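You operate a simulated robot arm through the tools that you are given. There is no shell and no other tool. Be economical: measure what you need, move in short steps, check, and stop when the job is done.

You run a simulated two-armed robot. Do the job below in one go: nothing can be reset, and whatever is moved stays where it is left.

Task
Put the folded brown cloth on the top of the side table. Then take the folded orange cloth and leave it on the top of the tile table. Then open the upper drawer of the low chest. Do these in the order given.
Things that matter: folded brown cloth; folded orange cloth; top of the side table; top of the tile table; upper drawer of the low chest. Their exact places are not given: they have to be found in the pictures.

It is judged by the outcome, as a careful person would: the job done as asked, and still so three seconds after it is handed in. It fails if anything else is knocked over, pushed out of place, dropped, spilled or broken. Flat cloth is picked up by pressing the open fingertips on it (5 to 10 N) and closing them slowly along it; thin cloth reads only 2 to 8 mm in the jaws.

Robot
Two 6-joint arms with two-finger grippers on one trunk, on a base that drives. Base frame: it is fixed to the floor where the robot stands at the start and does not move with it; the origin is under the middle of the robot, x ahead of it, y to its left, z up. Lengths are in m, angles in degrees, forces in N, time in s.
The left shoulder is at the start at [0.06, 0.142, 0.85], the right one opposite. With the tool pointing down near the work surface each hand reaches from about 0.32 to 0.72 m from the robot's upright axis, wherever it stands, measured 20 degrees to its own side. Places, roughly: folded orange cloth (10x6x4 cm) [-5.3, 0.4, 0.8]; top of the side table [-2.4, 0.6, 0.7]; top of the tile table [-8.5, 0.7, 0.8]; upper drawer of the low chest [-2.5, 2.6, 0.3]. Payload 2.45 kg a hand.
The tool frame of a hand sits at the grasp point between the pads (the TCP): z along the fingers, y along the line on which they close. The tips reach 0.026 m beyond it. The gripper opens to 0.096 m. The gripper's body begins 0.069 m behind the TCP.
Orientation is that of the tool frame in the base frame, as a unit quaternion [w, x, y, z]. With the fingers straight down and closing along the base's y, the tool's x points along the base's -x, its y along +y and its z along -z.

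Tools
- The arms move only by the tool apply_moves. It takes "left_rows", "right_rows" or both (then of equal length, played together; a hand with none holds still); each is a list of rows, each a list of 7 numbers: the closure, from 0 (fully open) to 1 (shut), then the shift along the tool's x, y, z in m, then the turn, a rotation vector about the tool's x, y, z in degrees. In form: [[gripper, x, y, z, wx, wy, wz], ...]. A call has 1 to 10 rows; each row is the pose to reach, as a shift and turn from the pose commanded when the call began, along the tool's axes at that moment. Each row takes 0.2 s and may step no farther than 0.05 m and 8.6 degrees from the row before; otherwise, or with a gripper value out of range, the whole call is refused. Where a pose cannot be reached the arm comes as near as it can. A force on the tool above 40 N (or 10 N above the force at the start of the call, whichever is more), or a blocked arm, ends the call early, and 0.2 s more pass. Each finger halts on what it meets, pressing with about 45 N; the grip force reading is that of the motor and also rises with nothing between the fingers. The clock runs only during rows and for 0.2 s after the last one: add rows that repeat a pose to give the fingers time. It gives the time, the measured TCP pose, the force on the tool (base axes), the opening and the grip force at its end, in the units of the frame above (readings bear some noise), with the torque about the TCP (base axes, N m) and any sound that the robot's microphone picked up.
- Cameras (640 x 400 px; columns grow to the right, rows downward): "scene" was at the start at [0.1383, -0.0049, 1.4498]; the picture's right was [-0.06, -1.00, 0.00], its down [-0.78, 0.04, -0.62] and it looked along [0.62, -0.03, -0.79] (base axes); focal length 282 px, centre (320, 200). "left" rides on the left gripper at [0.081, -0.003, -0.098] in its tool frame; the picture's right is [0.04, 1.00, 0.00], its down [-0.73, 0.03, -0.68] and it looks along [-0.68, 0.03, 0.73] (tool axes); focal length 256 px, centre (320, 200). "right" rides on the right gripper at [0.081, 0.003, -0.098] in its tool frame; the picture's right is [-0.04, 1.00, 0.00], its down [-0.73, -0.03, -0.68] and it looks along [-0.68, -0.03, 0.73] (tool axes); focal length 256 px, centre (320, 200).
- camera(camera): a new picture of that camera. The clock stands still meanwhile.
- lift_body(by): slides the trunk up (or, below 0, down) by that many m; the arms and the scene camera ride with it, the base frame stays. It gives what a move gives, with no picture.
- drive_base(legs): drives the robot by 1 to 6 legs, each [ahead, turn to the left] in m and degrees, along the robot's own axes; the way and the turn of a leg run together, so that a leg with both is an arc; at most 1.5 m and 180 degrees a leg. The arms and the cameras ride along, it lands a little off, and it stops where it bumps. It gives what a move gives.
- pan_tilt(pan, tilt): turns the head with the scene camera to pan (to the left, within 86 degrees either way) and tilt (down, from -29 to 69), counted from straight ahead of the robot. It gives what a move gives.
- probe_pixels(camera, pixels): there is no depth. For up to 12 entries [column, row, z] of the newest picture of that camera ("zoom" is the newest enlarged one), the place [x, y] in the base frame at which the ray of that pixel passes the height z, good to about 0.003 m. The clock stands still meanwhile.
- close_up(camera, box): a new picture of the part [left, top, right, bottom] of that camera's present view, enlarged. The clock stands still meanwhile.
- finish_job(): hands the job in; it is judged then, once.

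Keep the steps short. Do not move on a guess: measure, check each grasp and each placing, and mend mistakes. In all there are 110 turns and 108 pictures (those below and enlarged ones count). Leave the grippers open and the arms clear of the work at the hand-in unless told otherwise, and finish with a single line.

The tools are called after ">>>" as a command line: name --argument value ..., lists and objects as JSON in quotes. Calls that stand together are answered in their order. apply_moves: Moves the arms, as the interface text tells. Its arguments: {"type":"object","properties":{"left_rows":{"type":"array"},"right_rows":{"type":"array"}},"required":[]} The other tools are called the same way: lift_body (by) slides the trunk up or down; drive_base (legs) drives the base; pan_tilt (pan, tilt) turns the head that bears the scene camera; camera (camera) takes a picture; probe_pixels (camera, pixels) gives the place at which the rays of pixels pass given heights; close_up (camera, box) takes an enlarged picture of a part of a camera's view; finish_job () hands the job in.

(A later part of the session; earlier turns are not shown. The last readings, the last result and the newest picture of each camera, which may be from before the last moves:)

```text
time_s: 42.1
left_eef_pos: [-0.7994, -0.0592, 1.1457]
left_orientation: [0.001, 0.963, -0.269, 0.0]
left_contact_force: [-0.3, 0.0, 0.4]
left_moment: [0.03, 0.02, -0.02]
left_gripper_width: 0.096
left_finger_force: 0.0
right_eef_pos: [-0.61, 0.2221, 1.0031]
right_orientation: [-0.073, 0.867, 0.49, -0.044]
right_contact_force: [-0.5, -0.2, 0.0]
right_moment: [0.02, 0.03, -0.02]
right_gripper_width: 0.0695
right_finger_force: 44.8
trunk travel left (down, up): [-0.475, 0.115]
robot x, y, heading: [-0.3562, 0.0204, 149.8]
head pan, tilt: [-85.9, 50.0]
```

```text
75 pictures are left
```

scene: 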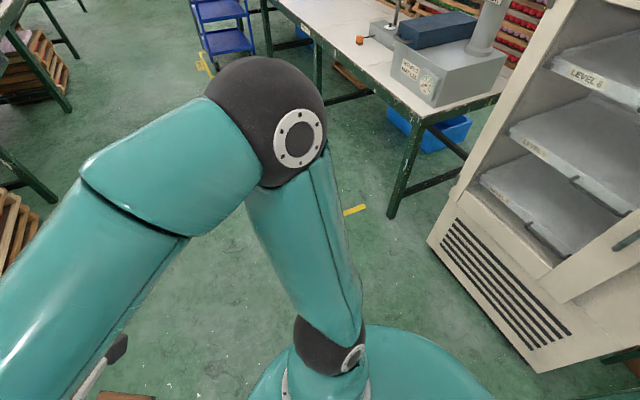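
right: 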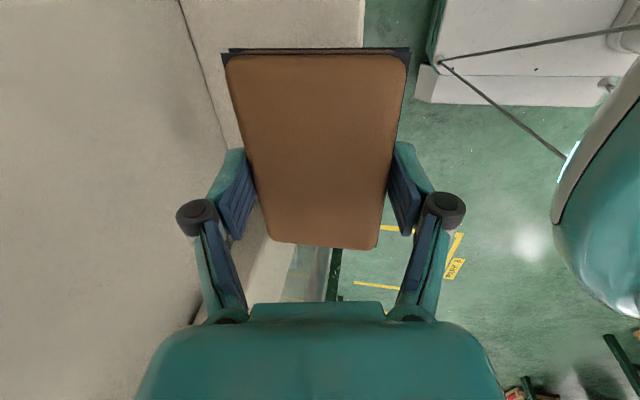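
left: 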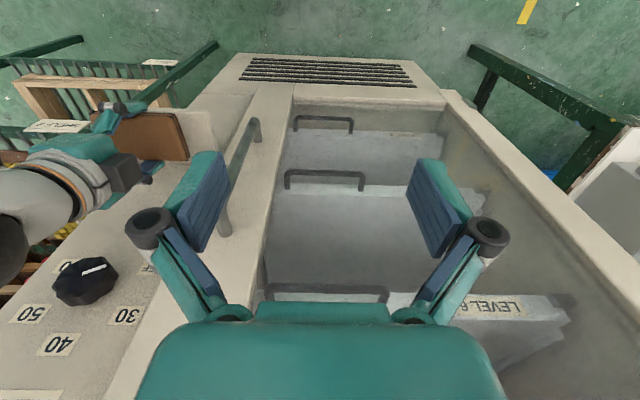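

I probe the dryer's foot and the floor near the base to judge clearance.

>>> probe_pixels --camera "scene" --pixels '[[545, 372, 0], [428, 238, 0], [490, 390, 0.3], [490, 390, 0.1], [370, 325, 0.2], [20, 200, 0], [115, 350, 0.95]]'

>>> drive_base --legs '[[0.15, 0]]'

```text
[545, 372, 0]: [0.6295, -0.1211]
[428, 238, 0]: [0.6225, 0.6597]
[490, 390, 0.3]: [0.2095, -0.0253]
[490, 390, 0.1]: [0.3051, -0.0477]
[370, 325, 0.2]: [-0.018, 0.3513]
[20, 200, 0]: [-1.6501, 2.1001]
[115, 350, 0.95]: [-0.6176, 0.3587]
```

```text
time_s: 43.5
left_eef_pos: [-0.9309, 0.0179, 1.1448]
left_orientation: [0.0, 0.963, -0.27, 0.0]
left_contact_force: [-0.6, 0.0, 0.4]
left_moment: [0.01, -0.04, -0.04]
left_gripper_width: 0.0961
left_finger_force: 0.1
right_eef_pos: [-0.7429, 0.2988, 1.0044]
right_orientation: [-0.071, 0.867, 0.491, -0.044]
right_contact_force: [-0.9, 0.5, -1.0]
right_moment: [-0.02, -0.06, 0.0]
right_gripper_width: 0.0694
right_finger_force: 44.8
trunk travel left (down, up): [-0.475, 0.115]
robot x, y, heading: [-0.4805, 0.0958, 150.0]
head pan, tilt: [-85.9, 50.0]
```

Clear of the obstruction. Turn left 34° to face along the walkway (heading ~184°) and look ahead.

>>> drive_base --legs '[[0, 34]]'

>>> pan_tilt --pan 0 --tilt 35

>>> camera --camera "scene"

```text
time_s: 45.7
left_eef_pos: [-0.8075, -0.2213, 1.1463]
left_orientation: [0.0, 1.0, 0.025, 0.0]
left_contact_force: [-0.1, 0.3, 0.3]
left_moment: [0.02, -0.01, 0.03]
left_gripper_width: 0.0961
left_finger_force: 0.0
right_eef_pos: [-0.8085, 0.1175, 1.0045]
right_orientation: [-0.057, 0.685, 0.723, -0.064]
right_contact_force: [0.4, -0.1, -0.8]
right_moment: [-0.01, -0.03, 0.0]
right_gripper_width: 0.0691
right_finger_force: 45.5
trunk travel left (down, up): [-0.475, 0.115]
robot x, y, heading: [-0.4825, 0.1139, -176.2]
head pan, tilt: [-85.9, 50.0]
```

```text
time_s: 47.3
left_eef_pos: [-0.8075, -0.2208, 1.146]
left_orientation: [0.0, 1.0, 0.026, 0.0]
left_contact_force: [-0.1, -0.6, -0.9]
left_moment: [-0.02, -0.01, -0.01]
left_gripper_width: 0.096
left_finger_force: 0.1
right_eef_pos: [-0.8099, 0.1177, 1.0043]
right_orientation: [-0.057, 0.685, 0.724, -0.063]
right_contact_force: [-0.1, -0.7, 0.1]
right_moment: [-0.03, 0.02, 0.01]
right_gripper_width: 0.0689
right_finger_force: 44.6
trunk travel left (down, up): [-0.475, 0.115]
robot x, y, heading: [-0.485, 0.1146, -176.1]
head pan, tilt: [0.0, 35.0]
```

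```text
74 pictures are left
```

scene: 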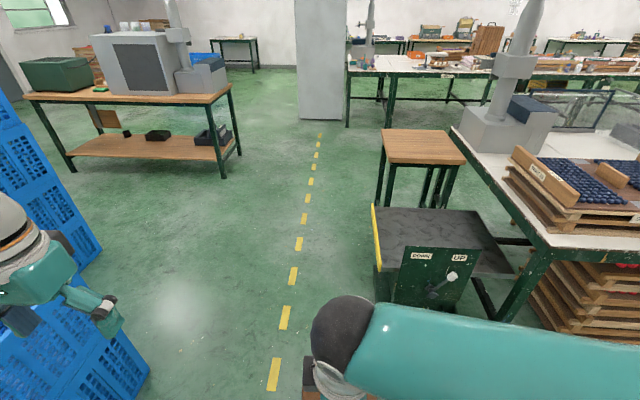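

I probe the platform, table and crate edges to plan the path down the aisle.

>>> probe_pixels --camera "scene" --pixels '[[150, 372, 0], [102, 250, 0], [382, 130, 0.7], [455, 130, 0.7], [466, 162, 0.7], [383, 163, 0.7], [377, 285, 0], [374, 205, 0.5], [378, 205, 0], [230, 178, 0], [340, 122, 0], [378, 268, 0.4]]'

```text
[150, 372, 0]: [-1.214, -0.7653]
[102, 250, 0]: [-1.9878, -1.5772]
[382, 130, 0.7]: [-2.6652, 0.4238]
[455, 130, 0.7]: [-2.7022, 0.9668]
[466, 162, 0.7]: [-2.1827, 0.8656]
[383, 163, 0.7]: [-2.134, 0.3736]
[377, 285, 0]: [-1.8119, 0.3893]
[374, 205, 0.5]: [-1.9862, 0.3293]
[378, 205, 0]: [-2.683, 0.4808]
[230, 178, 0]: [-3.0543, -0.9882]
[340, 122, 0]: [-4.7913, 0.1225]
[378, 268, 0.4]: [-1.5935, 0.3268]
```

Table top: x -2.68…-2.16, y 0.40…0.9; aisle free for y≈-0.9…0.3. I drive 2.0 m along the aisle in two legs, then look.

>>> drive_base --legs '[[1.2, 0], [0.8, 0]]'

>>> drive_base --legs '[[0, -93]]'

>>> camera --camera "scene"

```text
time_s: 57.5
left_eef_pos: [-2.8138, -0.377, 1.1462]
left_orientation: [0.0, 0.999, 0.034, 0.001]
left_contact_force: [-0.3, -0.1, 0.6]
left_moment: [0.0, -0.02, 0.0]
left_gripper_width: 0.0959
left_finger_force: 0.1
right_eef_pos: [-2.8197, -0.0373, 1.0044]
right_orientation: [-0.055, 0.68, 0.729, -0.063]
right_contact_force: [-0.8, 0.4, -1.1]
right_moment: [-0.02, -0.03, -0.03]
right_gripper_width: 0.0689
right_finger_force: 45.4
trunk travel left (down, up): [-0.475, 0.115]
robot x, y, heading: [-2.4939, -0.0343, -175.5]
head pan, tilt: [0.0, 35.0]
```

```text
time_s: 61.6
left_eef_pos: [-2.8648, 0.2491, 1.1469]
left_orientation: [0.0, 0.766, -0.643, -0.001]
left_contact_force: [-0.3, 0.6, 0.2]
left_moment: [-0.02, 0.06, -0.02]
left_gripper_width: 0.0958
left_finger_force: 0.1
right_eef_pos: [-2.5278, 0.292, 1.0047]
right_orientation: [-0.084, 0.993, 0.088, -0.011]
right_contact_force: [0.3, -1.1, -0.7]
right_moment: [-0.06, 0.07, -0.01]
right_gripper_width: 0.069
right_finger_force: 44.9
trunk travel left (down, up): [-0.475, 0.115]
robot x, y, heading: [-2.5366, -0.0453, 100.2]
head pan, tilt: [0.0, 35.0]
stopped in leg 1: the robot was blocked; the commanded pose is now the measured one
```

```text
73 pictures are left
```

scene: 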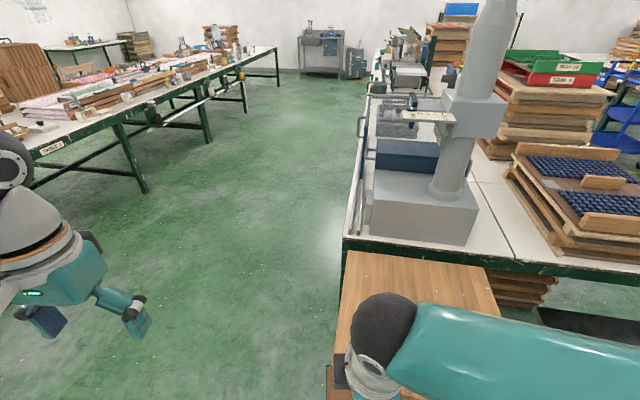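

Blocked at 100° — close to what I need. I look down to see what is near the base and where the table top is.

>>> pan_tilt --pan -25 --tilt 60

>>> camera --camera "scene"

>>> camera --camera "right"

>>> pan_tilt --pan -86 --tilt 60

>>> camera --camera "scene"

```text
time_s: 62.5
left_eef_pos: [-2.8676, 0.2482, 1.1478]
left_orientation: [0.0, 0.765, -0.644, 0.0]
left_contact_force: [-0.9, -0.1, -0.1]
left_moment: [0.0, 0.04, 0.04]
left_gripper_width: 0.0961
left_finger_force: 0.1
right_eef_pos: [-2.5305, 0.2916, 1.0062]
right_orientation: [-0.084, 0.993, 0.087, -0.01]
right_contact_force: [-0.4, -0.4, -1.2]
right_moment: [0.01, 0.0, -0.02]
right_gripper_width: 0.0691
right_finger_force: 45.8
trunk travel left (down, up): [-0.475, 0.115]
robot x, y, heading: [-2.541, -0.0428, 100.0]
head pan, tilt: [-25.0, 60.0]
```

```text
72 pictures are left
```

scene: 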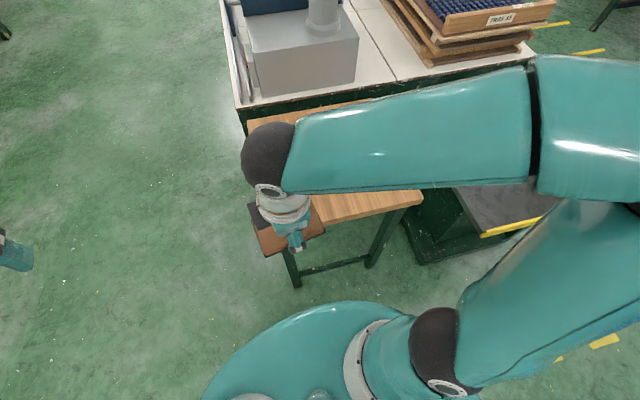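

```text
71 pictures are left
```

right: 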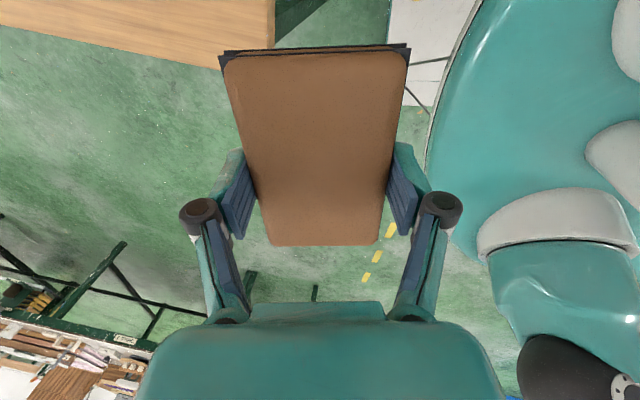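

```text
time_s: 63.8
left_eef_pos: [-2.8665, 0.2494, 1.1484]
left_orientation: [0.0, 0.766, -0.643, 0.0]
left_contact_force: [0.2, 0.2, -0.3]
left_moment: [0.0, 0.01, -0.01]
left_gripper_width: 0.096
left_finger_force: 0.0
right_eef_pos: [-2.5308, 0.2916, 1.006]
right_orientation: [-0.083, 0.993, 0.088, -0.01]
right_contact_force: [-0.2, 0.4, -0.8]
right_moment: [-0.01, 0.04, -0.01]
right_gripper_width: 0.0688
right_finger_force: 45.0
trunk travel left (down, up): [-0.475, 0.115]
robot x, y, heading: [-2.5372, -0.0406, 100.0]
head pan, tilt: [-85.9, 60.0]
```

```text
70 pictures are left
```

scene: 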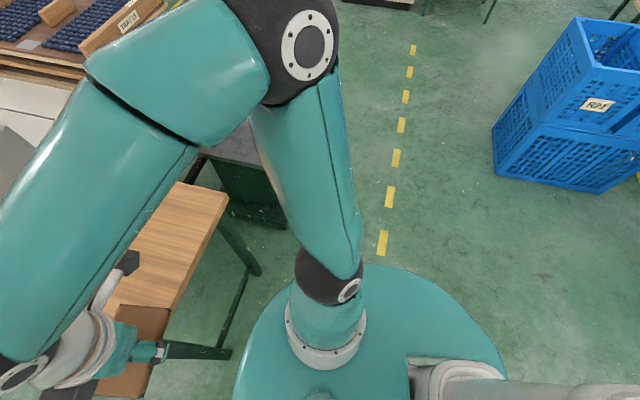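

Base front is near the table's leg, so I ease back 4 cm, then carry the cloth forward over the table at the present height.

>>> drive_base --legs '[[-0.04, 0]]'

>>> apply_moves --right_rows '[[0.6, 0.0174, -0.0381, 0.0065, 0, 0, 0], [0.6, 0.0349, -0.0763, 0.013, 0, 0, 0], [0.6, 0.0523, -0.1144, 0.0195, 0, 0, 0], [0.6, 0.0697, -0.1526, 0.026, 0, 0, 0], [0.6, 0.0871, -0.1907, 0.0325, 0, 0, 0], [0.6, 0.1046, -0.2289, 0.039, 0, 0, 0], [0.6, 0.122, -0.267, 0.0455, 0, 0, 0]]'

>>> pan_tilt --pan -10 --tilt 55

>>> camera --camera "scene"

>>> camera --camera "right"

```text
time_s: 64.7
left_eef_pos: [-2.8585, 0.2059, 1.148]
left_orientation: [-0.001, 0.766, -0.643, -0.001]
left_contact_force: [0.7, -0.8, -0.4]
left_moment: [0.08, 0.05, 0.02]
left_gripper_width: 0.096
left_finger_force: 0.2
right_eef_pos: [-2.5224, 0.2493, 1.0067]
right_orientation: [-0.085, 0.992, 0.087, -0.011]
right_contact_force: [-0.8, -2.2, -0.5]
right_moment: [0.09, 0.01, 0.01]
right_gripper_width: 0.0688
right_finger_force: 45.3
trunk travel left (down, up): [-0.475, 0.115]
robot x, y, heading: [-2.5252, -0.0796, 100.4]
head pan, tilt: [-85.9, 60.0]
```

```text
time_s: 66.3
left_eef_pos: [-2.8599, 0.2102, 1.1479]
left_orientation: [0.001, 0.765, -0.644, 0.001]
left_contact_force: [-0.1, 0.2, -0.2]
left_moment: [-0.04, -0.01, -0.02]
left_gripper_width: 0.096
left_finger_force: 0.1
right_eef_pos: [-2.4514, 0.5406, 1.0037]
right_orientation: [-0.082, 0.993, 0.087, -0.01]
right_contact_force: [0.5, -0.6, -0.3]
right_moment: [-0.02, 0.01, 0.0]
right_gripper_width: 0.0689
right_finger_force: 45.8
trunk travel left (down, up): [-0.475, 0.115]
robot x, y, heading: [-2.524, -0.0792, 100.2]
head pan, tilt: [-85.9, 60.0]
```

```text
time_s: 67.8
left_eef_pos: [-2.8609, 0.2095, 1.1477]
left_orientation: [0.0, 0.766, -0.643, 0.0]
left_contact_force: [1.1, 1.0, -0.3]
left_moment: [0.0, 0.01, -0.01]
left_gripper_width: 0.096
left_finger_force: 0.0
right_eef_pos: [-2.4509, 0.5395, 1.0048]
right_orientation: [-0.083, 0.993, 0.089, -0.01]
right_contact_force: [-0.6, -0.5, -1.3]
right_moment: [-0.02, 0.0, -0.01]
right_gripper_width: 0.0687
right_finger_force: 45.2
trunk travel left (down, up): [-0.475, 0.115]
robot x, y, heading: [-2.5294, -0.0815, 100.2]
head pan, tilt: [-10.0, 55.0]
```

```text
69 pictures are left
```

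scene: 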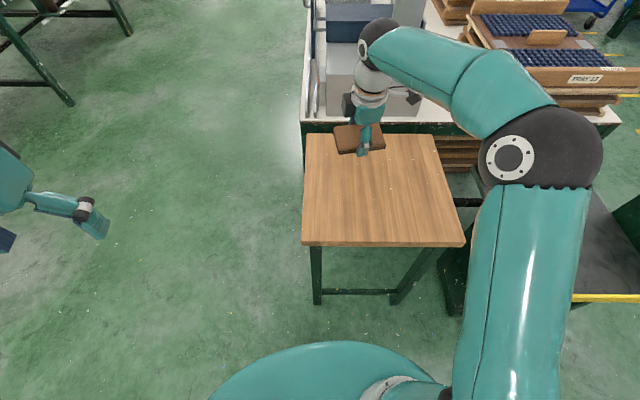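

```text
68 pictures are left
```

right: 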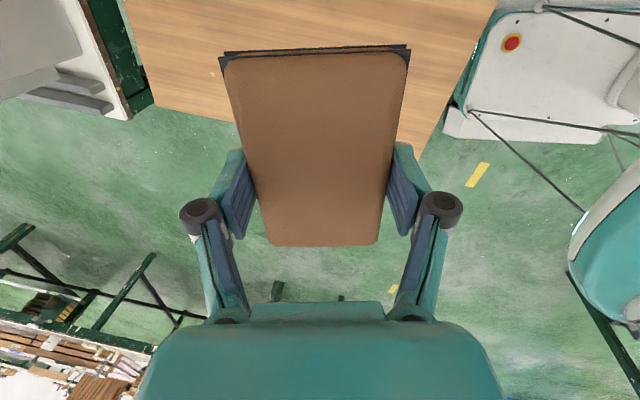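

The whole table top is in view. I probe its corners at a couple of heights, in both cameras.

>>> probe_pixels --camera "scene" --pixels '[[302, 244, 0.7], [463, 246, 0.7], [432, 135, 0.7], [307, 135, 0.7], [302, 244, 0.75], [463, 246, 0.75], [432, 135, 0.75], [307, 135, 0.75]]'

>>> probe_pixels --camera "right" --pixels '[[152, 101, 0.7], [418, 155, 0.7], [152, 101, 0.75], [418, 155, 0.75], [152, 101, 0.65], [418, 155, 0.65]]'

```text
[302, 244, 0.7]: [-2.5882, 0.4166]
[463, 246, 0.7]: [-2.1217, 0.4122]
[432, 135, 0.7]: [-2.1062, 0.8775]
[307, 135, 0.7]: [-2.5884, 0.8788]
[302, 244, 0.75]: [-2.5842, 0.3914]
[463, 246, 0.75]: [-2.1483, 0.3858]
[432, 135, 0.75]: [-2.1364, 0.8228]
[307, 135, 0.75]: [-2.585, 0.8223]
```

```text
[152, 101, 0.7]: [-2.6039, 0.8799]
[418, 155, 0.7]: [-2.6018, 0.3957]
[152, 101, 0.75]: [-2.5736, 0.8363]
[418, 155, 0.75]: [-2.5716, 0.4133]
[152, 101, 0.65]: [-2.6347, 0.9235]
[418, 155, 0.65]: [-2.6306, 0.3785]
```

The top is at z≈0.72, x −2.59…−2.13, y 0.41…0.86; the cloth at (−2.45, 0.54) is well inside. Lower 22 cm.

>>> apply_moves --right_rows '[[0.6, 0, 0.0074, 0.0434, 0, 0, 0], [0.6, 0, 0.0148, 0.0868, 0, 0, 0], [0.6, 0, 0.0222, 0.1302, 0, 0, 0], [0.6, 0, 0.0296, 0.1735, 0, 0, 0], [0.6, 0, 0.037, 0.2169, 0, 0, 0]]'

>>> camera --camera "right"

```text
time_s: 69.0
left_eef_pos: [-2.859, 0.2098, 1.1476]
left_orientation: [-0.001, 0.766, -0.643, 0.0]
left_contact_force: [0.4, -0.4, 0.8]
left_moment: [-0.02, 0.02, 0.0]
left_gripper_width: 0.096
left_finger_force: 0.2
right_eef_pos: [-2.4519, 0.5404, 0.7857]
right_orientation: [-0.083, 0.993, 0.086, -0.01]
right_contact_force: [-0.5, -0.2, -1.0]
right_moment: [-0.01, 0.03, 0.03]
right_gripper_width: 0.0688
right_finger_force: 45.2
trunk travel left (down, up): [-0.475, 0.115]
robot x, y, heading: [-2.5291, -0.0803, 100.0]
head pan, tilt: [-10.0, 55.0]
```

```text
67 pictures are left
```

right: 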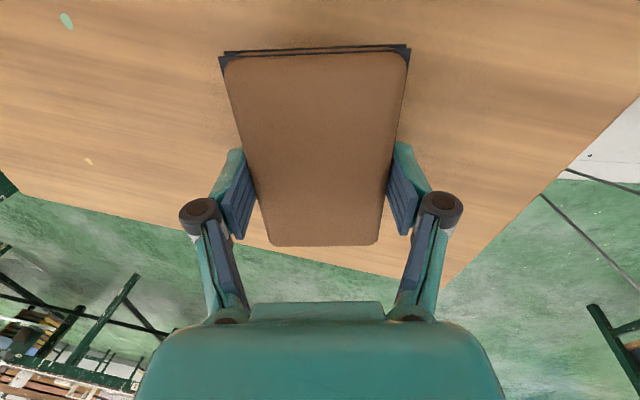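

Nearly down. I shift 3 cm further in (to the right) and lower gently until contact.

>>> apply_moves --right_rows '[[0.6, 0.03, 0.001, 0.006, 0, 0, 0], [0.6, 0.03, 0.0025, 0.015, 0, 0, 0], [0.6, 0.03, 0.0037, 0.022, 0, 0, 0], [0.6, 0.03, 0.0044, 0.026, 0, 0, 0], [0.6, 0.03, 0.0051, 0.03, 0, 0, 0], [0.6, 0.03, 0.0054, 0.032, 0, 0, 0], [0.6, 0.03, 0.0058, 0.034, 0, 0, 0]]'

```text
time_s: 70.0
left_eef_pos: [-2.8591, 0.2078, 1.1497]
left_orientation: [0.0, 0.766, -0.643, -0.001]
left_contact_force: [0.7, 0.8, -0.4]
left_moment: [0.0, -0.03, 0.0]
left_gripper_width: 0.0959
left_finger_force: 0.0
right_eef_pos: [-2.4217, 0.546, 0.7674]
right_orientation: [-0.09, 0.992, 0.088, -0.008]
right_contact_force: [0.8, -9.8, 20.1]
right_moment: [-0.87, -0.19, -0.19]
right_gripper_width: 0.069
right_finger_force: 45.5
trunk travel left (down, up): [-0.475, 0.115]
robot x, y, heading: [-2.5283, -0.0811, 100.4]
head pan, tilt: [-10.0, 55.0]
stopped in row 5 (right hand): the force on the tool passed its limit at 46 N (the readings are from after the stop); the commanded pose is now the measured one
```

Contact: table top at about 0.737. I ease up 1 mm and open the fingers slowly.

>>> apply_moves --right_rows '[[0.5, 0, 0, -0.001, 0, 0, 0], [0.3, 0, 0, -0.001, 0, 0, 0], [0.2, 0, 0, -0.001, 0, 0, 0], [0.1, 0, 0, -0.001, 0, 0, 0], [0, 0, 0, -0.001, 0, 0, 0], [0, 0, 0, -0.001, 0, 0, 0]]'

>>> camera --camera "right"

```text
time_s: 71.4
left_eef_pos: [-2.8593, 0.2091, 1.1471]
left_orientation: [0.0, 0.766, -0.643, 0.0]
left_contact_force: [0.5, 0.0, 0.2]
left_moment: [-0.01, -0.02, -0.03]
left_gripper_width: 0.096
left_finger_force: 0.0
right_eef_pos: [-2.4225, 0.5475, 0.7655]
right_orientation: [-0.088, 0.992, 0.088, -0.01]
right_contact_force: [-0.4, 0.3, -0.6]
right_moment: [0.0, -0.01, -0.01]
right_gripper_width: 0.0962
right_finger_force: 0.0
trunk travel left (down, up): [-0.475, 0.115]
robot x, y, heading: [-2.5273, -0.0826, 100.2]
head pan, tilt: [-10.0, 55.0]
```

```text
66 pictures are left
```

right: 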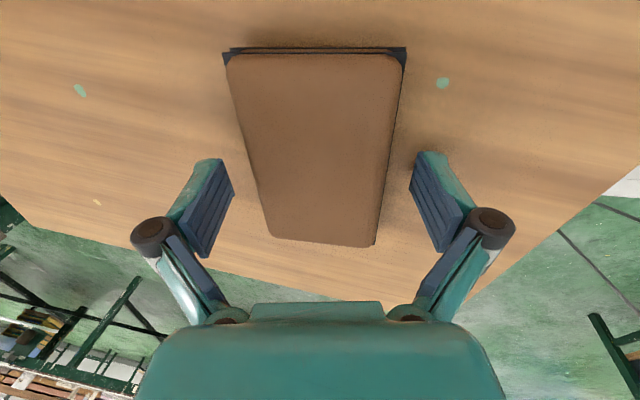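

The cloth rests flat on the table, fingers free. Lift out along the tool, then draw the hand back.

>>> apply_moves --right_rows '[[0, 0, 0, -0.03, 0, 0, 0], [0, 0, 0, -0.075, 0, 0, 0], [0, 0, 0, -0.12, 0, 0, 0], [0, 0, 0, -0.165, 0, 0, 0], [0, 0, 0, -0.21, 0, 0, 0], [0, -0.02, 0.045, -0.22, 0, 0, 0], [0, -0.04, 0.09, -0.22, 0, 0, 0], [0, -0.06, 0.13, -0.22, 0, 0, 0], [0, -0.08, 0.17, -0.22, 0, 0, 0], [0, -0.1, 0.21, -0.22, 0, 0, 0]]'

>>> pan_tilt --pan -10 --tilt 50

>>> camera --camera "scene"

```text
refused: row 6 steps farther than a row can; nothing moved
```

```text
time_s: 72.1
left_eef_pos: [-2.8599, 0.2091, 1.1484]
left_orientation: [0.0, 0.766, -0.643, -0.001]
left_contact_force: [0.9, 0.5, 0.4]
left_moment: [0.0, -0.01, 0.05]
left_gripper_width: 0.096
left_finger_force: 0.0
right_eef_pos: [-2.423, 0.5476, 0.7656]
right_orientation: [-0.088, 0.992, 0.088, -0.01]
right_contact_force: [-0.5, -0.3, -0.3]
right_moment: [0.03, -0.02, 0.0]
right_gripper_width: 0.096
right_finger_force: 0.1
trunk travel left (down, up): [-0.475, 0.115]
robot x, y, heading: [-2.5286, -0.0829, 100.0]
head pan, tilt: [-10.0, 50.0]
```

```text
65 pictures are left
```

scene: 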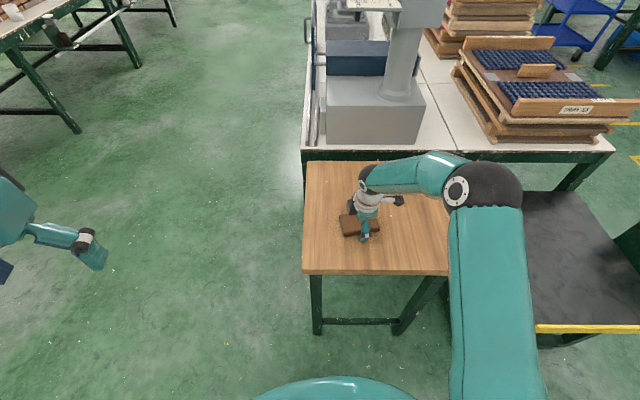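

Row 6 was a hair too long; I repeat with smaller steps.

>>> apply_moves --right_rows '[[0, 0, 0, -0.03, 0, 0, 0], [0, 0, 0, -0.075, 0, 0, 0], [0, 0, 0, -0.12, 0, 0, 0], [0, 0, 0, -0.165, 0, 0, 0], [0, 0, 0, -0.21, 0, 0, 0], [0, -0.02, 0.04, -0.22, 0, 0, 0], [0, -0.04, 0.08, -0.22, 0, 0, 0], [0, -0.06, 0.12, -0.22, 0, 0, 0], [0, -0.08, 0.16, -0.22, 0, 0, 0], [0, -0.1, 0.2, -0.22, 0, 0, 0]]'

>>> camera --camera "scene"

```text
time_s: 74.3
left_eef_pos: [-2.8609, 0.2086, 1.1485]
left_orientation: [0.0, 0.766, -0.643, 0.0]
left_contact_force: [0.1, -0.7, 0.2]
left_moment: [0.0, -0.04, 0.02]
left_gripper_width: 0.096
left_finger_force: 0.0
right_eef_pos: [-2.4788, 0.2973, 0.9468]
right_orientation: [-0.088, 0.992, 0.088, -0.01]
right_contact_force: [-0.2, -0.2, 0.0]
right_moment: [0.03, -0.05, -0.01]
right_gripper_width: 0.0962
right_finger_force: 0.1
trunk travel left (down, up): [-0.475, 0.115]
robot x, y, heading: [-2.5241, -0.0825, 100.2]
head pan, tilt: [-10.0, 50.0]
```

```text
64 pictures are left
```

scene: 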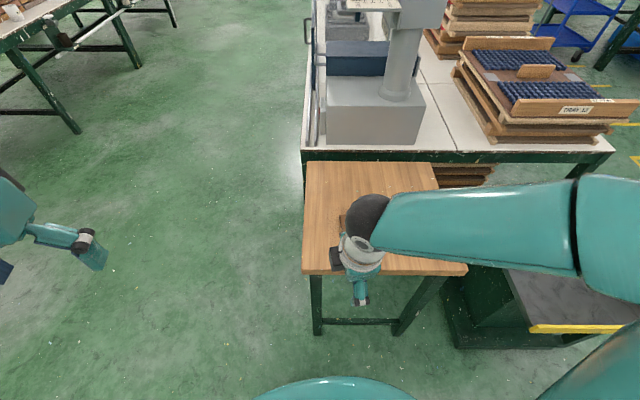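

Brown cloth placed. Next the orange cloth near (−5.3, 0.4). I back up 10 cm, turn left about 80° and look along the aisle.

>>> drive_base --legs '[[-0.1, 0], [0, 75]]'

>>> pan_tilt --pan 0 --tilt 22

>>> camera --camera "scene"

```text
time_s: 79.1
left_eef_pos: [-2.886, -0.4215, 1.1488]
left_orientation: [-0.001, 0.999, -0.052, 0.0]
left_contact_force: [-0.5, -0.9, -0.2]
left_moment: [0.02, -0.02, 0.02]
left_gripper_width: 0.0963
left_finger_force: 0.1
right_eef_pos: [-2.8679, -0.0313, 0.9483]
right_orientation: [-0.066, 0.739, 0.668, -0.06]
right_contact_force: [0.1, -0.2, 0.1]
right_moment: [0.04, -0.04, 0.0]
right_gripper_width: 0.0959
right_finger_force: 0.0
trunk travel left (down, up): [-0.475, 0.115]
robot x, y, heading: [-2.5102, -0.1411, 174.2]
head pan, tilt: [-10.0, 50.0]
stopped in leg 2: the robot was blocked; the commanded pose is now the measured one
```

```text
time_s: 80.0
left_eef_pos: [-2.8852, -0.4201, 1.1489]
left_orientation: [0.0, 0.999, -0.053, 0.0]
left_contact_force: [0.5, 0.6, 0.3]
left_moment: [0.04, 0.04, 0.0]
left_gripper_width: 0.0961
left_finger_force: 0.0
right_eef_pos: [-2.8678, -0.0303, 0.9486]
right_orientation: [-0.065, 0.74, 0.667, -0.061]
right_contact_force: [0.1, 0.6, 0.4]
right_moment: [-0.01, 0.02, -0.06]
right_gripper_width: 0.0961
right_finger_force: 0.1
trunk travel left (down, up): [-0.475, 0.115]
robot x, y, heading: [-2.5067, -0.1438, 174.3]
head pan, tilt: [0.0, 22.0]
```

```text
63 pictures are left
```

scene: 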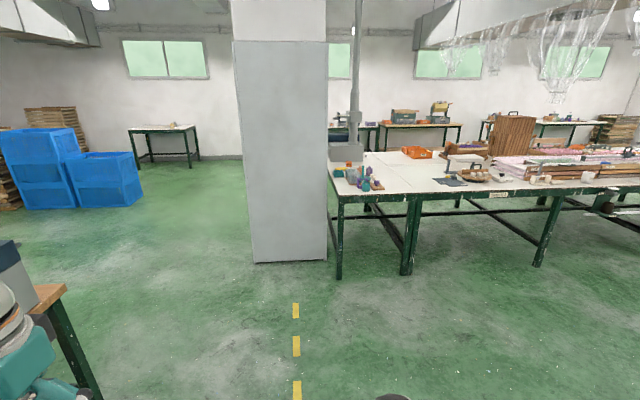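

I enlarge the bench's near end, where orange items show at about (350,165) and (415,153).

>>> close_up --camera "scene" --box '[325, 135, 485, 235]'

>>> probe_pixels --camera "scene" --pixels '[[349, 164, 0.82], [415, 153, 0.82], [338, 203, 0.78], [328, 170, 0.78], [415, 195, 0.78], [338, 278, 0], [408, 274, 0], [327, 261, 0], [254, 264, 0], [95, 395, 0]]'

```text
4.00 times, centred on (405, 185) of scene
```

zoom: 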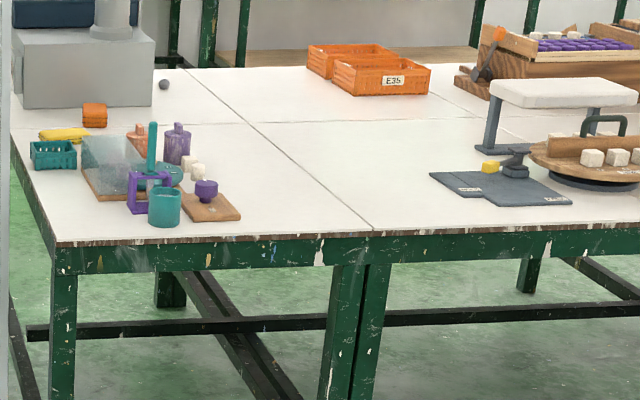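

```text
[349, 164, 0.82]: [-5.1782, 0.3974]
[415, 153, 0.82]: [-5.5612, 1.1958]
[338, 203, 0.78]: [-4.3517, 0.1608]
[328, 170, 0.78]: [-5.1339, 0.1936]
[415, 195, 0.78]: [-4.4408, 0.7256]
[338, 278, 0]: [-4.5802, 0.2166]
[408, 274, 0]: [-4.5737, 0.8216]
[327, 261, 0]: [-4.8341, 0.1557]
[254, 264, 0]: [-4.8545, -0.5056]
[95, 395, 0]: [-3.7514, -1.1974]
```

The orange cloth is the small folded item at zoom (95,115), around (−5.25, 0.4), with other things beside it and a pillar (x≈−4.84, y −0.5…0.15) near. I drive 1 m closer and look again.

>>> drive_base --legs '[[1.0, 0]]'

>>> pan_tilt --pan -15 --tilt 25

>>> camera --camera "scene"

>>> close_up --camera "scene" --box '[200, 110, 400, 235]'

```text
time_s: 85.3
left_eef_pos: [-3.8776, -0.3245, 1.1493]
left_orientation: [0.0, 0.999, -0.051, 0.0]
left_contact_force: [-0.1, 0.9, 0.9]
left_moment: [-0.05, -0.01, 0.0]
left_gripper_width: 0.096
left_finger_force: 0.1
right_eef_pos: [-3.8631, 0.0647, 0.9476]
right_orientation: [-0.065, 0.737, 0.67, -0.061]
right_contact_force: [0.0, -0.1, -0.3]
right_moment: [-0.05, 0.0, 0.02]
right_gripper_width: 0.0962
right_finger_force: 0.0
trunk travel left (down, up): [-0.475, 0.115]
robot x, y, heading: [-3.5063, -0.0413, 174.5]
head pan, tilt: [0.0, 22.0]
```

```text
time_s: 86.0
left_eef_pos: [-3.8776, -0.3235, 1.1505]
left_orientation: [0.0, 0.999, -0.051, 0.0]
left_contact_force: [-0.8, 0.0, 0.1]
left_moment: [0.03, -0.02, 0.0]
left_gripper_width: 0.0962
left_finger_force: 0.1
right_eef_pos: [-3.8622, 0.0656, 0.9491]
right_orientation: [-0.065, 0.738, 0.669, -0.061]
right_contact_force: [0.3, -0.6, -0.6]
right_moment: [0.01, -0.01, 0.04]
right_gripper_width: 0.0959
right_finger_force: 0.0
trunk travel left (down, up): [-0.475, 0.115]
robot x, y, heading: [-3.5026, -0.043, 174.4]
head pan, tilt: [-15.0, 25.0]
```

```text
61 pictures are left
```

scene: 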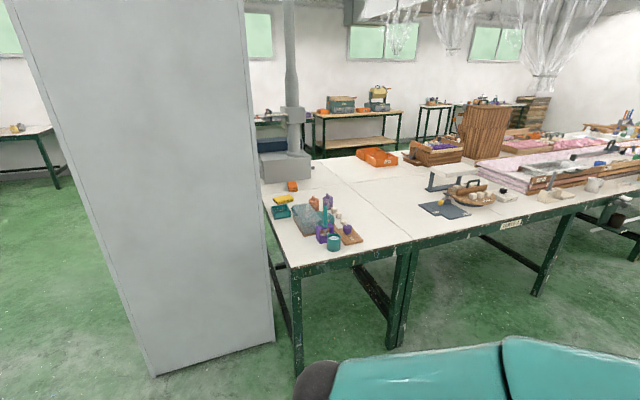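

```text
3.20 times, centred on (300, 172) of scene
```

zoom: 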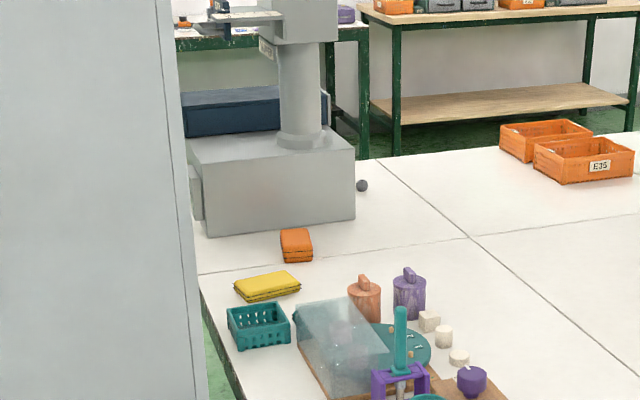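

Clear view now. I probe the orange cloth, bench edges and the press machine.

>>> probe_pixels --camera "scene" --pixels '[[292.8, 190, 0.78], [292.5, 182, 0.82], [290, 265, 0.78], [262, 190, 0.78], [315, 160, 0.78], [360, 150, 0.78], [268, 212, 0.78], [405, 243, 0.78], [272, 340, 0], [155, 375, 0], [298, 375, 0], [262, 181, 0.78]]'

>>> pan_tilt --pan 25 --tilt 25

>>> camera --camera "scene"

```text
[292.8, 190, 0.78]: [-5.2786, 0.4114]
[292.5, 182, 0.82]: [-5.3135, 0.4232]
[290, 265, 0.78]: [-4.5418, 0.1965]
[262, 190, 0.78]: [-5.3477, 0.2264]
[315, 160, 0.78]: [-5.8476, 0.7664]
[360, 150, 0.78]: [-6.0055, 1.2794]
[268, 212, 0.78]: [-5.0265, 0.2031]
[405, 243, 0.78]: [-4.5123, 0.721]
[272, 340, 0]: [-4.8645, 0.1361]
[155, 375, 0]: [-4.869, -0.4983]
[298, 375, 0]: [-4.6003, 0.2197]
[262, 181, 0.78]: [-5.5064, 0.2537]
```

```text
time_s: 87.1
left_eef_pos: [-3.8781, -0.3241, 1.149]
left_orientation: [0.0, 0.999, -0.051, 0.0]
left_contact_force: [0.4, 0.4, 0.8]
left_moment: [0.0, -0.01, -0.05]
left_gripper_width: 0.0957
left_finger_force: 0.1
right_eef_pos: [-3.8615, 0.0663, 0.9487]
right_orientation: [-0.065, 0.738, 0.669, -0.061]
right_contact_force: [-0.2, 0.4, -0.2]
right_moment: [0.02, 0.01, 0.03]
right_gripper_width: 0.0963
right_finger_force: 0.0
trunk travel left (down, up): [-0.475, 0.115]
robot x, y, heading: [-3.5023, -0.0471, 174.4]
head pan, tilt: [25.0, 25.0]
```

```text
59 pictures are left
```

scene: 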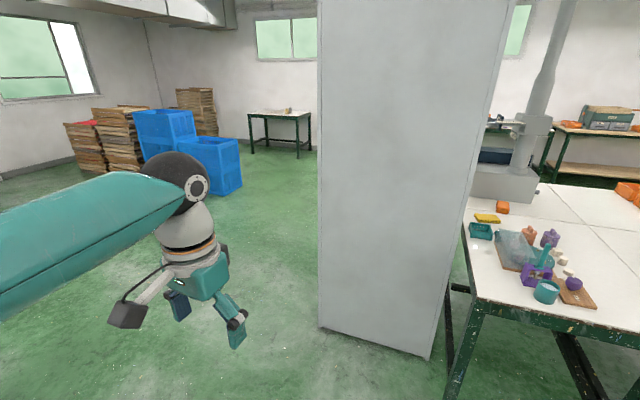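

Bench spans x −4.53…−6.0 from y 0.2 on; cloth at about (−5.29, 0.41), close to the side past the cabinet. I'll go round the cabinet's left side: forward 0.45 m, turn left 73°, forward 1.27 m, turn right back to ~180°.

>>> drive_base --legs '[[0.45, 0], [0, 73], [1.27, 0], [0, -67]]'

>>> pan_tilt --pan -30 --tilt 25

>>> camera --camera "scene"

```text
time_s: 93.4
left_eef_pos: [-3.7987, -0.4489, 1.1486]
left_orientation: [-0.001, 0.837, 0.547, -0.001]
left_contact_force: [0.3, -0.4, -0.5]
left_moment: [0.04, 0.06, 0.0]
left_gripper_width: 0.096
left_finger_force: 0.0
right_eef_pos: [-4.164, -0.3132, 0.9491]
right_orientation: [-0.017, 0.202, 0.975, -0.087]
right_contact_force: [0.1, 0.0, -0.2]
right_moment: [0.0, 0.07, -0.01]
right_gripper_width: 0.0959
right_finger_force: 0.0
trunk travel left (down, up): [-0.475, 0.115]
robot x, y, heading: [-3.993, 0.0093, -113.0]
head pan, tilt: [25.0, 25.0]
stopped in leg 2: the robot was blocked; the commanded pose is now the measured one
```

```text
time_s: 94.7
left_eef_pos: [-3.7997, -0.4471, 1.1492]
left_orientation: [0.0, 0.836, 0.548, 0.0]
left_contact_force: [-0.2, -0.2, -0.1]
left_moment: [-0.03, -0.01, -0.05]
left_gripper_width: 0.0961
left_finger_force: 0.0
right_eef_pos: [-4.1673, -0.3121, 0.9495]
right_orientation: [-0.017, 0.202, 0.975, -0.088]
right_contact_force: [-0.3, 0.2, 0.2]
right_moment: [-0.01, -0.01, 0.0]
right_gripper_width: 0.0959
right_finger_force: 0.1
trunk travel left (down, up): [-0.475, 0.115]
robot x, y, heading: [-3.9909, 0.0081, -112.8]
head pan, tilt: [-30.0, 25.0]
```

```text
58 pictures are left
```

scene: 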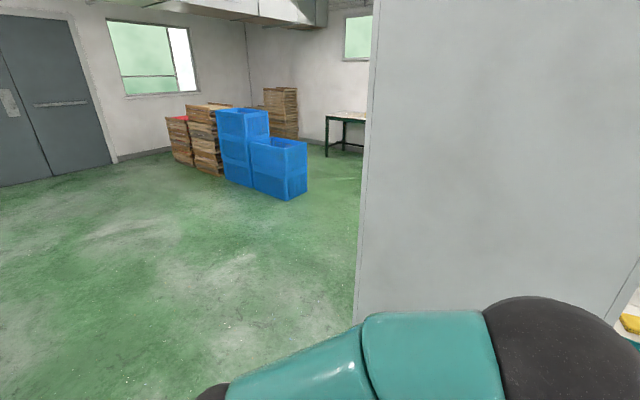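

It ended at heading 247°, practically as planned. Proceed forward 1.27 m, then turn right.

>>> drive_base --legs '[[0.6, 0], [0.67, 0]]'

>>> drive_base --legs '[[0, -67]]'

>>> pan_tilt --pan -35 --tilt 25

>>> camera --camera "scene"

```text
time_s: 101.5
left_eef_pos: [-4.3028, -1.6222, 1.1507]
left_orientation: [0.0, 0.837, 0.547, 0.0]
left_contact_force: [0.0, -0.5, 0.1]
left_moment: [0.01, -0.02, -0.02]
left_gripper_width: 0.0959
left_finger_force: 0.2
right_eef_pos: [-4.6695, -1.4865, 0.9494]
right_orientation: [-0.017, 0.202, 0.975, -0.087]
right_contact_force: [-1.3, -0.6, 0.0]
right_moment: [-0.01, -0.01, 0.0]
right_gripper_width: 0.0959
right_finger_force: 0.1
trunk travel left (down, up): [-0.475, 0.115]
robot x, y, heading: [-4.4883, -1.1627, -113.1]
head pan, tilt: [-30.0, 25.0]
```

```text
time_s: 105.3
left_eef_pos: [-4.8402, -1.5138, 1.1535]
left_orientation: [0.001, 1.0, -0.005, -0.001]
left_contact_force: [-0.1, 0.8, 0.6]
left_moment: [-0.05, 0.01, 0.02]
left_gripper_width: 0.096
left_finger_force: 0.0
right_eef_pos: [-4.8608, -1.1233, 0.9497]
right_orientation: [-0.061, 0.707, 0.702, -0.064]
right_contact_force: [0.5, 0.6, -0.1]
right_moment: [-0.09, 0.02, -0.01]
right_gripper_width: 0.096
right_finger_force: 0.0
trunk travel left (down, up): [-0.475, 0.115]
robot x, y, heading: [-4.493, -1.1999, -179.3]
head pan, tilt: [-30.0, 25.0]
stopped in leg 1: the robot was blocked; the commanded pose is now the measured one
```

```text
time_s: 106.0
left_eef_pos: [-4.8398, -1.5155, 1.1516]
left_orientation: [-0.001, 1.0, -0.006, -0.001]
left_contact_force: [-0.1, -0.3, -0.8]
left_moment: [0.02, -0.02, 0.0]
left_gripper_width: 0.0961
left_finger_force: 0.2
right_eef_pos: [-4.8609, -1.1252, 0.9502]
right_orientation: [-0.062, 0.707, 0.702, -0.064]
right_contact_force: [-0.4, 0.1, -0.2]
right_moment: [0.0, -0.02, 0.02]
right_gripper_width: 0.0959
right_finger_force: 0.0
trunk travel left (down, up): [-0.475, 0.115]
robot x, y, heading: [-4.4938, -1.1981, -178.9]
head pan, tilt: [-35.0, 25.0]
```

```text
57 pictures are left
```

scene: 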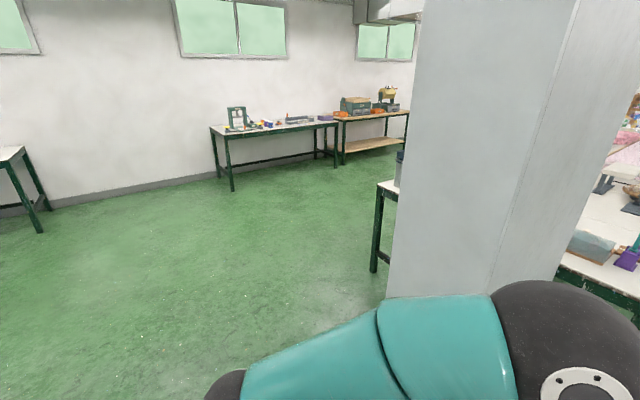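

Here I see the cabinet's side and the bench's end leg at (375,270). I probe cabinet back corner and legs.

>>> probe_pixels --camera "scene" --pixels '[[386, 297, 0], [375, 271, 0], [377, 185, 0.78], [400, 202, 0.78], [234, 190, 0], [212, 128, 0.8], [338, 121, 0.8], [320, 153, 0], [345, 163, 0]]'

```text
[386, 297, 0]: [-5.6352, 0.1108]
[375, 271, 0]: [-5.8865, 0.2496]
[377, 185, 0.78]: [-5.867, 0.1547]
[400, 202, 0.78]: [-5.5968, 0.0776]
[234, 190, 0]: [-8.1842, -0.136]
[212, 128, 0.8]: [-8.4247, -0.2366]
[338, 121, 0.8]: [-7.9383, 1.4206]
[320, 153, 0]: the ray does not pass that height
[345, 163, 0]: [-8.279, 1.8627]
```

The cabinet is only ~0.3 m deep, so there is open floor behind it (x<−5.2). I'll drive 1.15 m on, turn right to face the bench, and then extend the right arm before nosing in.

>>> drive_base --legs '[[1.15, 0], [0, -90]]'

>>> pan_tilt --pan -10 --tilt 25

>>> camera --camera "scene"

```text
time_s: 115.5
left_eef_pos: [-6.0069, -0.9207, 1.1538]
left_orientation: [0.0, 0.759, -0.651, -0.002]
left_contact_force: [1.6, 0.6, -0.4]
left_moment: [-0.03, 0.02, -0.01]
left_gripper_width: 0.096
left_finger_force: 0.2
right_eef_pos: [-5.6252, -0.8367, 0.9512]
right_orientation: [-0.088, 0.993, 0.078, -0.009]
right_contact_force: [0.3, -0.5, 0.0]
right_moment: [0.01, 0.03, 0.01]
right_gripper_width: 0.096
right_finger_force: 0.1
trunk travel left (down, up): [-0.475, 0.115]
robot x, y, heading: [-5.6826, -1.2183, 99.3]
head pan, tilt: [-35.0, 25.0]
stopped in leg 2: the robot was blocked; the commanded pose is now the measured one
```

```text
time_s: 116.4
left_eef_pos: [-6.0091, -0.9198, 1.1528]
left_orientation: [-0.001, 0.76, -0.65, -0.001]
left_contact_force: [-0.5, -0.3, -0.2]
left_moment: [-0.04, 0.01, 0.03]
left_gripper_width: 0.0956
left_finger_force: 0.2
right_eef_pos: [-5.6273, -0.8374, 0.9521]
right_orientation: [-0.089, 0.993, 0.077, -0.009]
right_contact_force: [-0.3, -0.1, 0.2]
right_moment: [-0.01, 0.02, 0.01]
right_gripper_width: 0.0958
right_finger_force: 0.0
trunk travel left (down, up): [-0.475, 0.115]
robot x, y, heading: [-5.6836, -1.2233, 99.3]
head pan, tilt: [-10.0, 25.0]
```

```text
56 pictures are left
```

scene: 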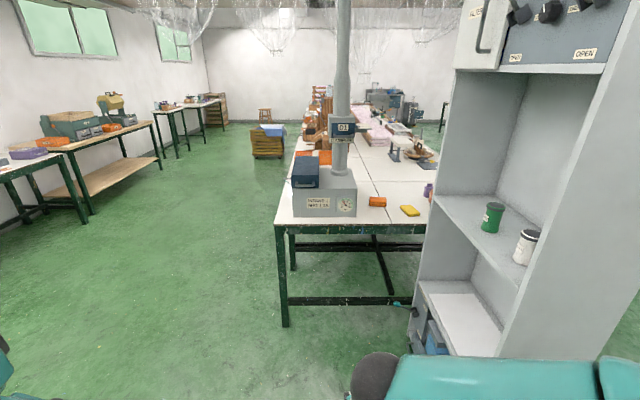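

I can see the orange cloth (377,202) beside the embossing press and the open cabinet at right. I probe these and enlarge the cloth.

>>> probe_pixels --camera "scene" --pixels '[[369, 206, 0.78], [386, 207, 0.78], [377, 200, 0.82], [293, 216, 0.78], [356, 215, 0.78], [275, 225, 0.78], [409, 348, 0], [435, 208, 0.8], [410, 210, 0.8], [288, 327, 0], [497, 356, 0], [418, 300, 0.3]]'

>>> close_up --camera "scene" --box '[270, 150, 450, 262]'

```text
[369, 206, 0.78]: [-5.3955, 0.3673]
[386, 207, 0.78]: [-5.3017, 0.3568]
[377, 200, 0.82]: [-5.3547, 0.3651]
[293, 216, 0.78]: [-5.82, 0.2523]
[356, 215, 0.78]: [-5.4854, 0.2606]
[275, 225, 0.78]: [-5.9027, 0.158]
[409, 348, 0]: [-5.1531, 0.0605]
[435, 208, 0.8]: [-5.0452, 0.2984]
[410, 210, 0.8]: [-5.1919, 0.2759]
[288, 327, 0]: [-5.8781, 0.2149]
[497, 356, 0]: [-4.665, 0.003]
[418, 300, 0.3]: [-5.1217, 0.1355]
```

```text
3.56 times, centred on (360, 206) of scene
```

zoom: 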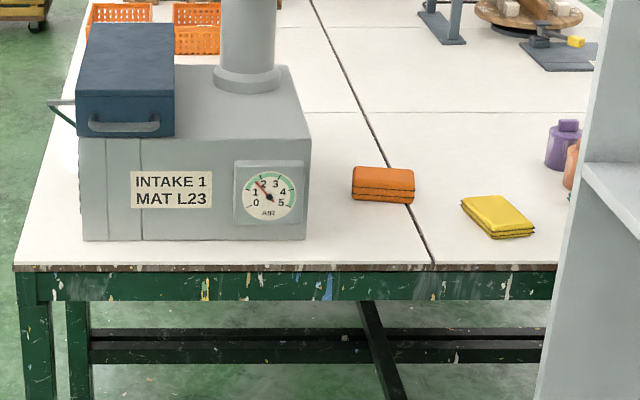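

Cloth centre ≈ (−5.345, 0.395), long side along x; the press ends at x=−5.485 and the cabinet begins at x≈−5.15. I turn 11° right to head straight in, and extend the right arm here in the open.

>>> drive_base --legs '[[0, -11]]'

>>> apply_moves --right_rows '[[0, 0.0243, -0.0291, -0.0095, 0, 0, 0], [0, 0.0486, -0.0583, -0.0191, 0, 0, 0], [0, 0.0729, -0.0874, -0.0286, 0, 0, 0], [0, 0.0971, -0.1166, -0.0381, 0, 0, 0], [0, 0.1214, -0.1457, -0.0476, 0, 0, 0], [0, 0.1457, -0.1749, -0.0572, 0, 0, 0], [0, 0.17, -0.204, -0.0667, 0, 0, 0]]'

>>> pan_tilt --pan -30 --tilt 40

>>> camera --camera "scene"

```text
time_s: 117.6
left_eef_pos: [-5.9447, -0.8624, 1.1538]
left_orientation: [0.002, -0.693, 0.721, 0.002]
left_contact_force: [-0.4, -0.2, -0.3]
left_moment: [0.02, 0.0, 0.01]
left_gripper_width: 0.0959
left_finger_force: 0.0
right_eef_pos: [-5.555, -0.8537, 0.9514]
right_orientation: [-0.089, 0.996, -0.019, -0.001]
right_contact_force: [0.2, 0.3, 0.1]
right_moment: [0.0, 0.02, -0.01]
right_gripper_width: 0.096
right_finger_force: 0.0
trunk travel left (down, up): [-0.475, 0.115]
robot x, y, heading: [-5.685, -1.2246, 88.3]
head pan, tilt: [-10.0, 25.0]
```

```text
time_s: 119.2
left_eef_pos: [-5.943, -0.8617, 1.1536]
left_orientation: [0.001, -0.692, 0.722, 0.0]
left_contact_force: [-0.4, 0.3, 0.1]
left_moment: [-0.03, 0.0, 0.02]
left_gripper_width: 0.0961
left_finger_force: 0.0
right_eef_pos: [-5.3766, -0.6726, 1.0538]
right_orientation: [-0.089, 0.996, -0.018, 0.0]
right_contact_force: [-0.3, 1.0, -0.5]
right_moment: [-0.03, -0.02, 0.02]
right_gripper_width: 0.096
right_finger_force: 0.0
trunk travel left (down, up): [-0.475, 0.115]
robot x, y, heading: [-5.6856, -1.2214, 88.2]
head pan, tilt: [-10.0, 25.0]
```

```text
time_s: 120.0
left_eef_pos: [-5.944, -0.862, 1.1534]
left_orientation: [0.0, -0.692, 0.722, 0.0]
left_contact_force: [0.0, 0.9, 0.5]
left_moment: [-0.01, -0.02, -0.02]
left_gripper_width: 0.096
left_finger_force: 0.1
right_eef_pos: [-5.3781, -0.6724, 1.0537]
right_orientation: [-0.089, 0.996, -0.018, 0.0]
right_contact_force: [0.1, -0.1, 0.0]
right_moment: [-0.02, -0.04, 0.03]
right_gripper_width: 0.096
right_finger_force: 0.1
trunk travel left (down, up): [-0.475, 0.115]
robot x, y, heading: [-5.6865, -1.2222, 88.5]
head pan, tilt: [-30.0, 40.0]
```

```text
54 pictures are left
```

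scene: 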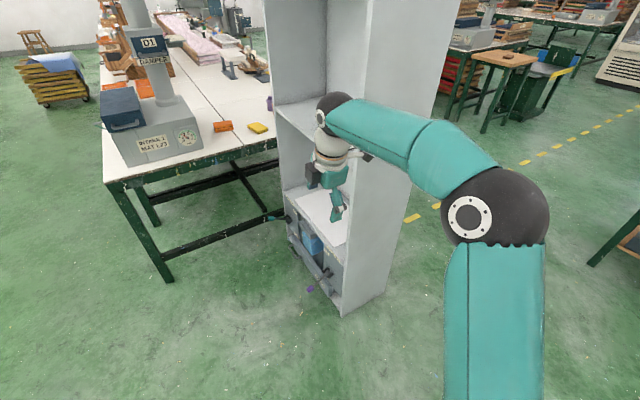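

The arm is extended. I probe the cabinet's lower corners to make sure the lane is wide enough.

>>> probe_pixels --camera "scene" --pixels '[[343, 315, 0], [290, 240, 0], [388, 290, 0], [280, 105, 0.85], [104, 183, 0.75], [168, 282, 0], [223, 127, 0.8], [258, 127, 0.8], [203, 150, 0.78], [310, 290, 0]]'

```text
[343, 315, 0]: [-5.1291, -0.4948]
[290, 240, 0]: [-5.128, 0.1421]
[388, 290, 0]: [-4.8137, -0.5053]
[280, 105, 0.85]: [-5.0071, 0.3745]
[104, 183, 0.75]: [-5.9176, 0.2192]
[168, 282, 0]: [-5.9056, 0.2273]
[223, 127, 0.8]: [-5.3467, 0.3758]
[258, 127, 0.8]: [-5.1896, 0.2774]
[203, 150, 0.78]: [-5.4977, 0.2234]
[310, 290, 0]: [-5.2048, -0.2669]
```

Lane: cabinet face x≈−5.13, small purple thing at x≈−5.2. I drive 0.7 m forward and check.

>>> drive_base --legs '[[0.7, 0]]'

>>> pan_tilt --pan -45 --tilt 55

>>> camera --camera "scene"

```text
time_s: 123.9
left_eef_pos: [-5.9277, -0.1664, 1.1532]
left_orientation: [0.0, -0.695, 0.719, 0.001]
left_contact_force: [1.0, 1.1, 0.7]
left_moment: [-0.03, 0.01, -0.01]
left_gripper_width: 0.096
left_finger_force: 0.1
right_eef_pos: [-5.3613, 0.0253, 1.0546]
right_orientation: [-0.088, 0.996, -0.017, 0.0]
right_contact_force: [-0.2, 1.8, 0.1]
right_moment: [-0.04, 0.02, -0.01]
right_gripper_width: 0.0959
right_finger_force: 0.1
trunk travel left (down, up): [-0.475, 0.115]
robot x, y, heading: [-5.6704, -0.5202, 88.6]
head pan, tilt: [-30.0, 40.0]
```

```text
time_s: 124.7
left_eef_pos: [-5.9281, -0.1672, 1.1536]
left_orientation: [0.0, -0.695, 0.719, 0.001]
left_contact_force: [-0.4, 0.5, 0.4]
left_moment: [-0.02, 0.01, 0.06]
left_gripper_width: 0.0959
left_finger_force: 0.0
right_eef_pos: [-5.3621, 0.0262, 1.0546]
right_orientation: [-0.089, 0.996, -0.017, -0.001]
right_contact_force: [-0.1, 0.1, -0.6]
right_moment: [-0.02, -0.03, 0.01]
right_gripper_width: 0.096
right_finger_force: 0.1
trunk travel left (down, up): [-0.475, 0.115]
robot x, y, heading: [-5.6712, -0.5252, 88.9]
head pan, tilt: [-45.0, 55.0]
```

```text
53 pictures are left
```

scene: 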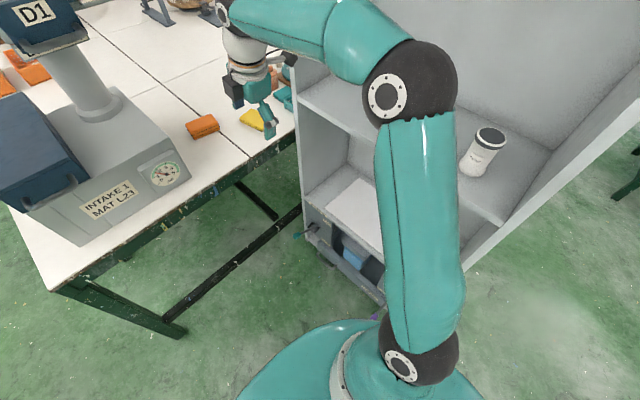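

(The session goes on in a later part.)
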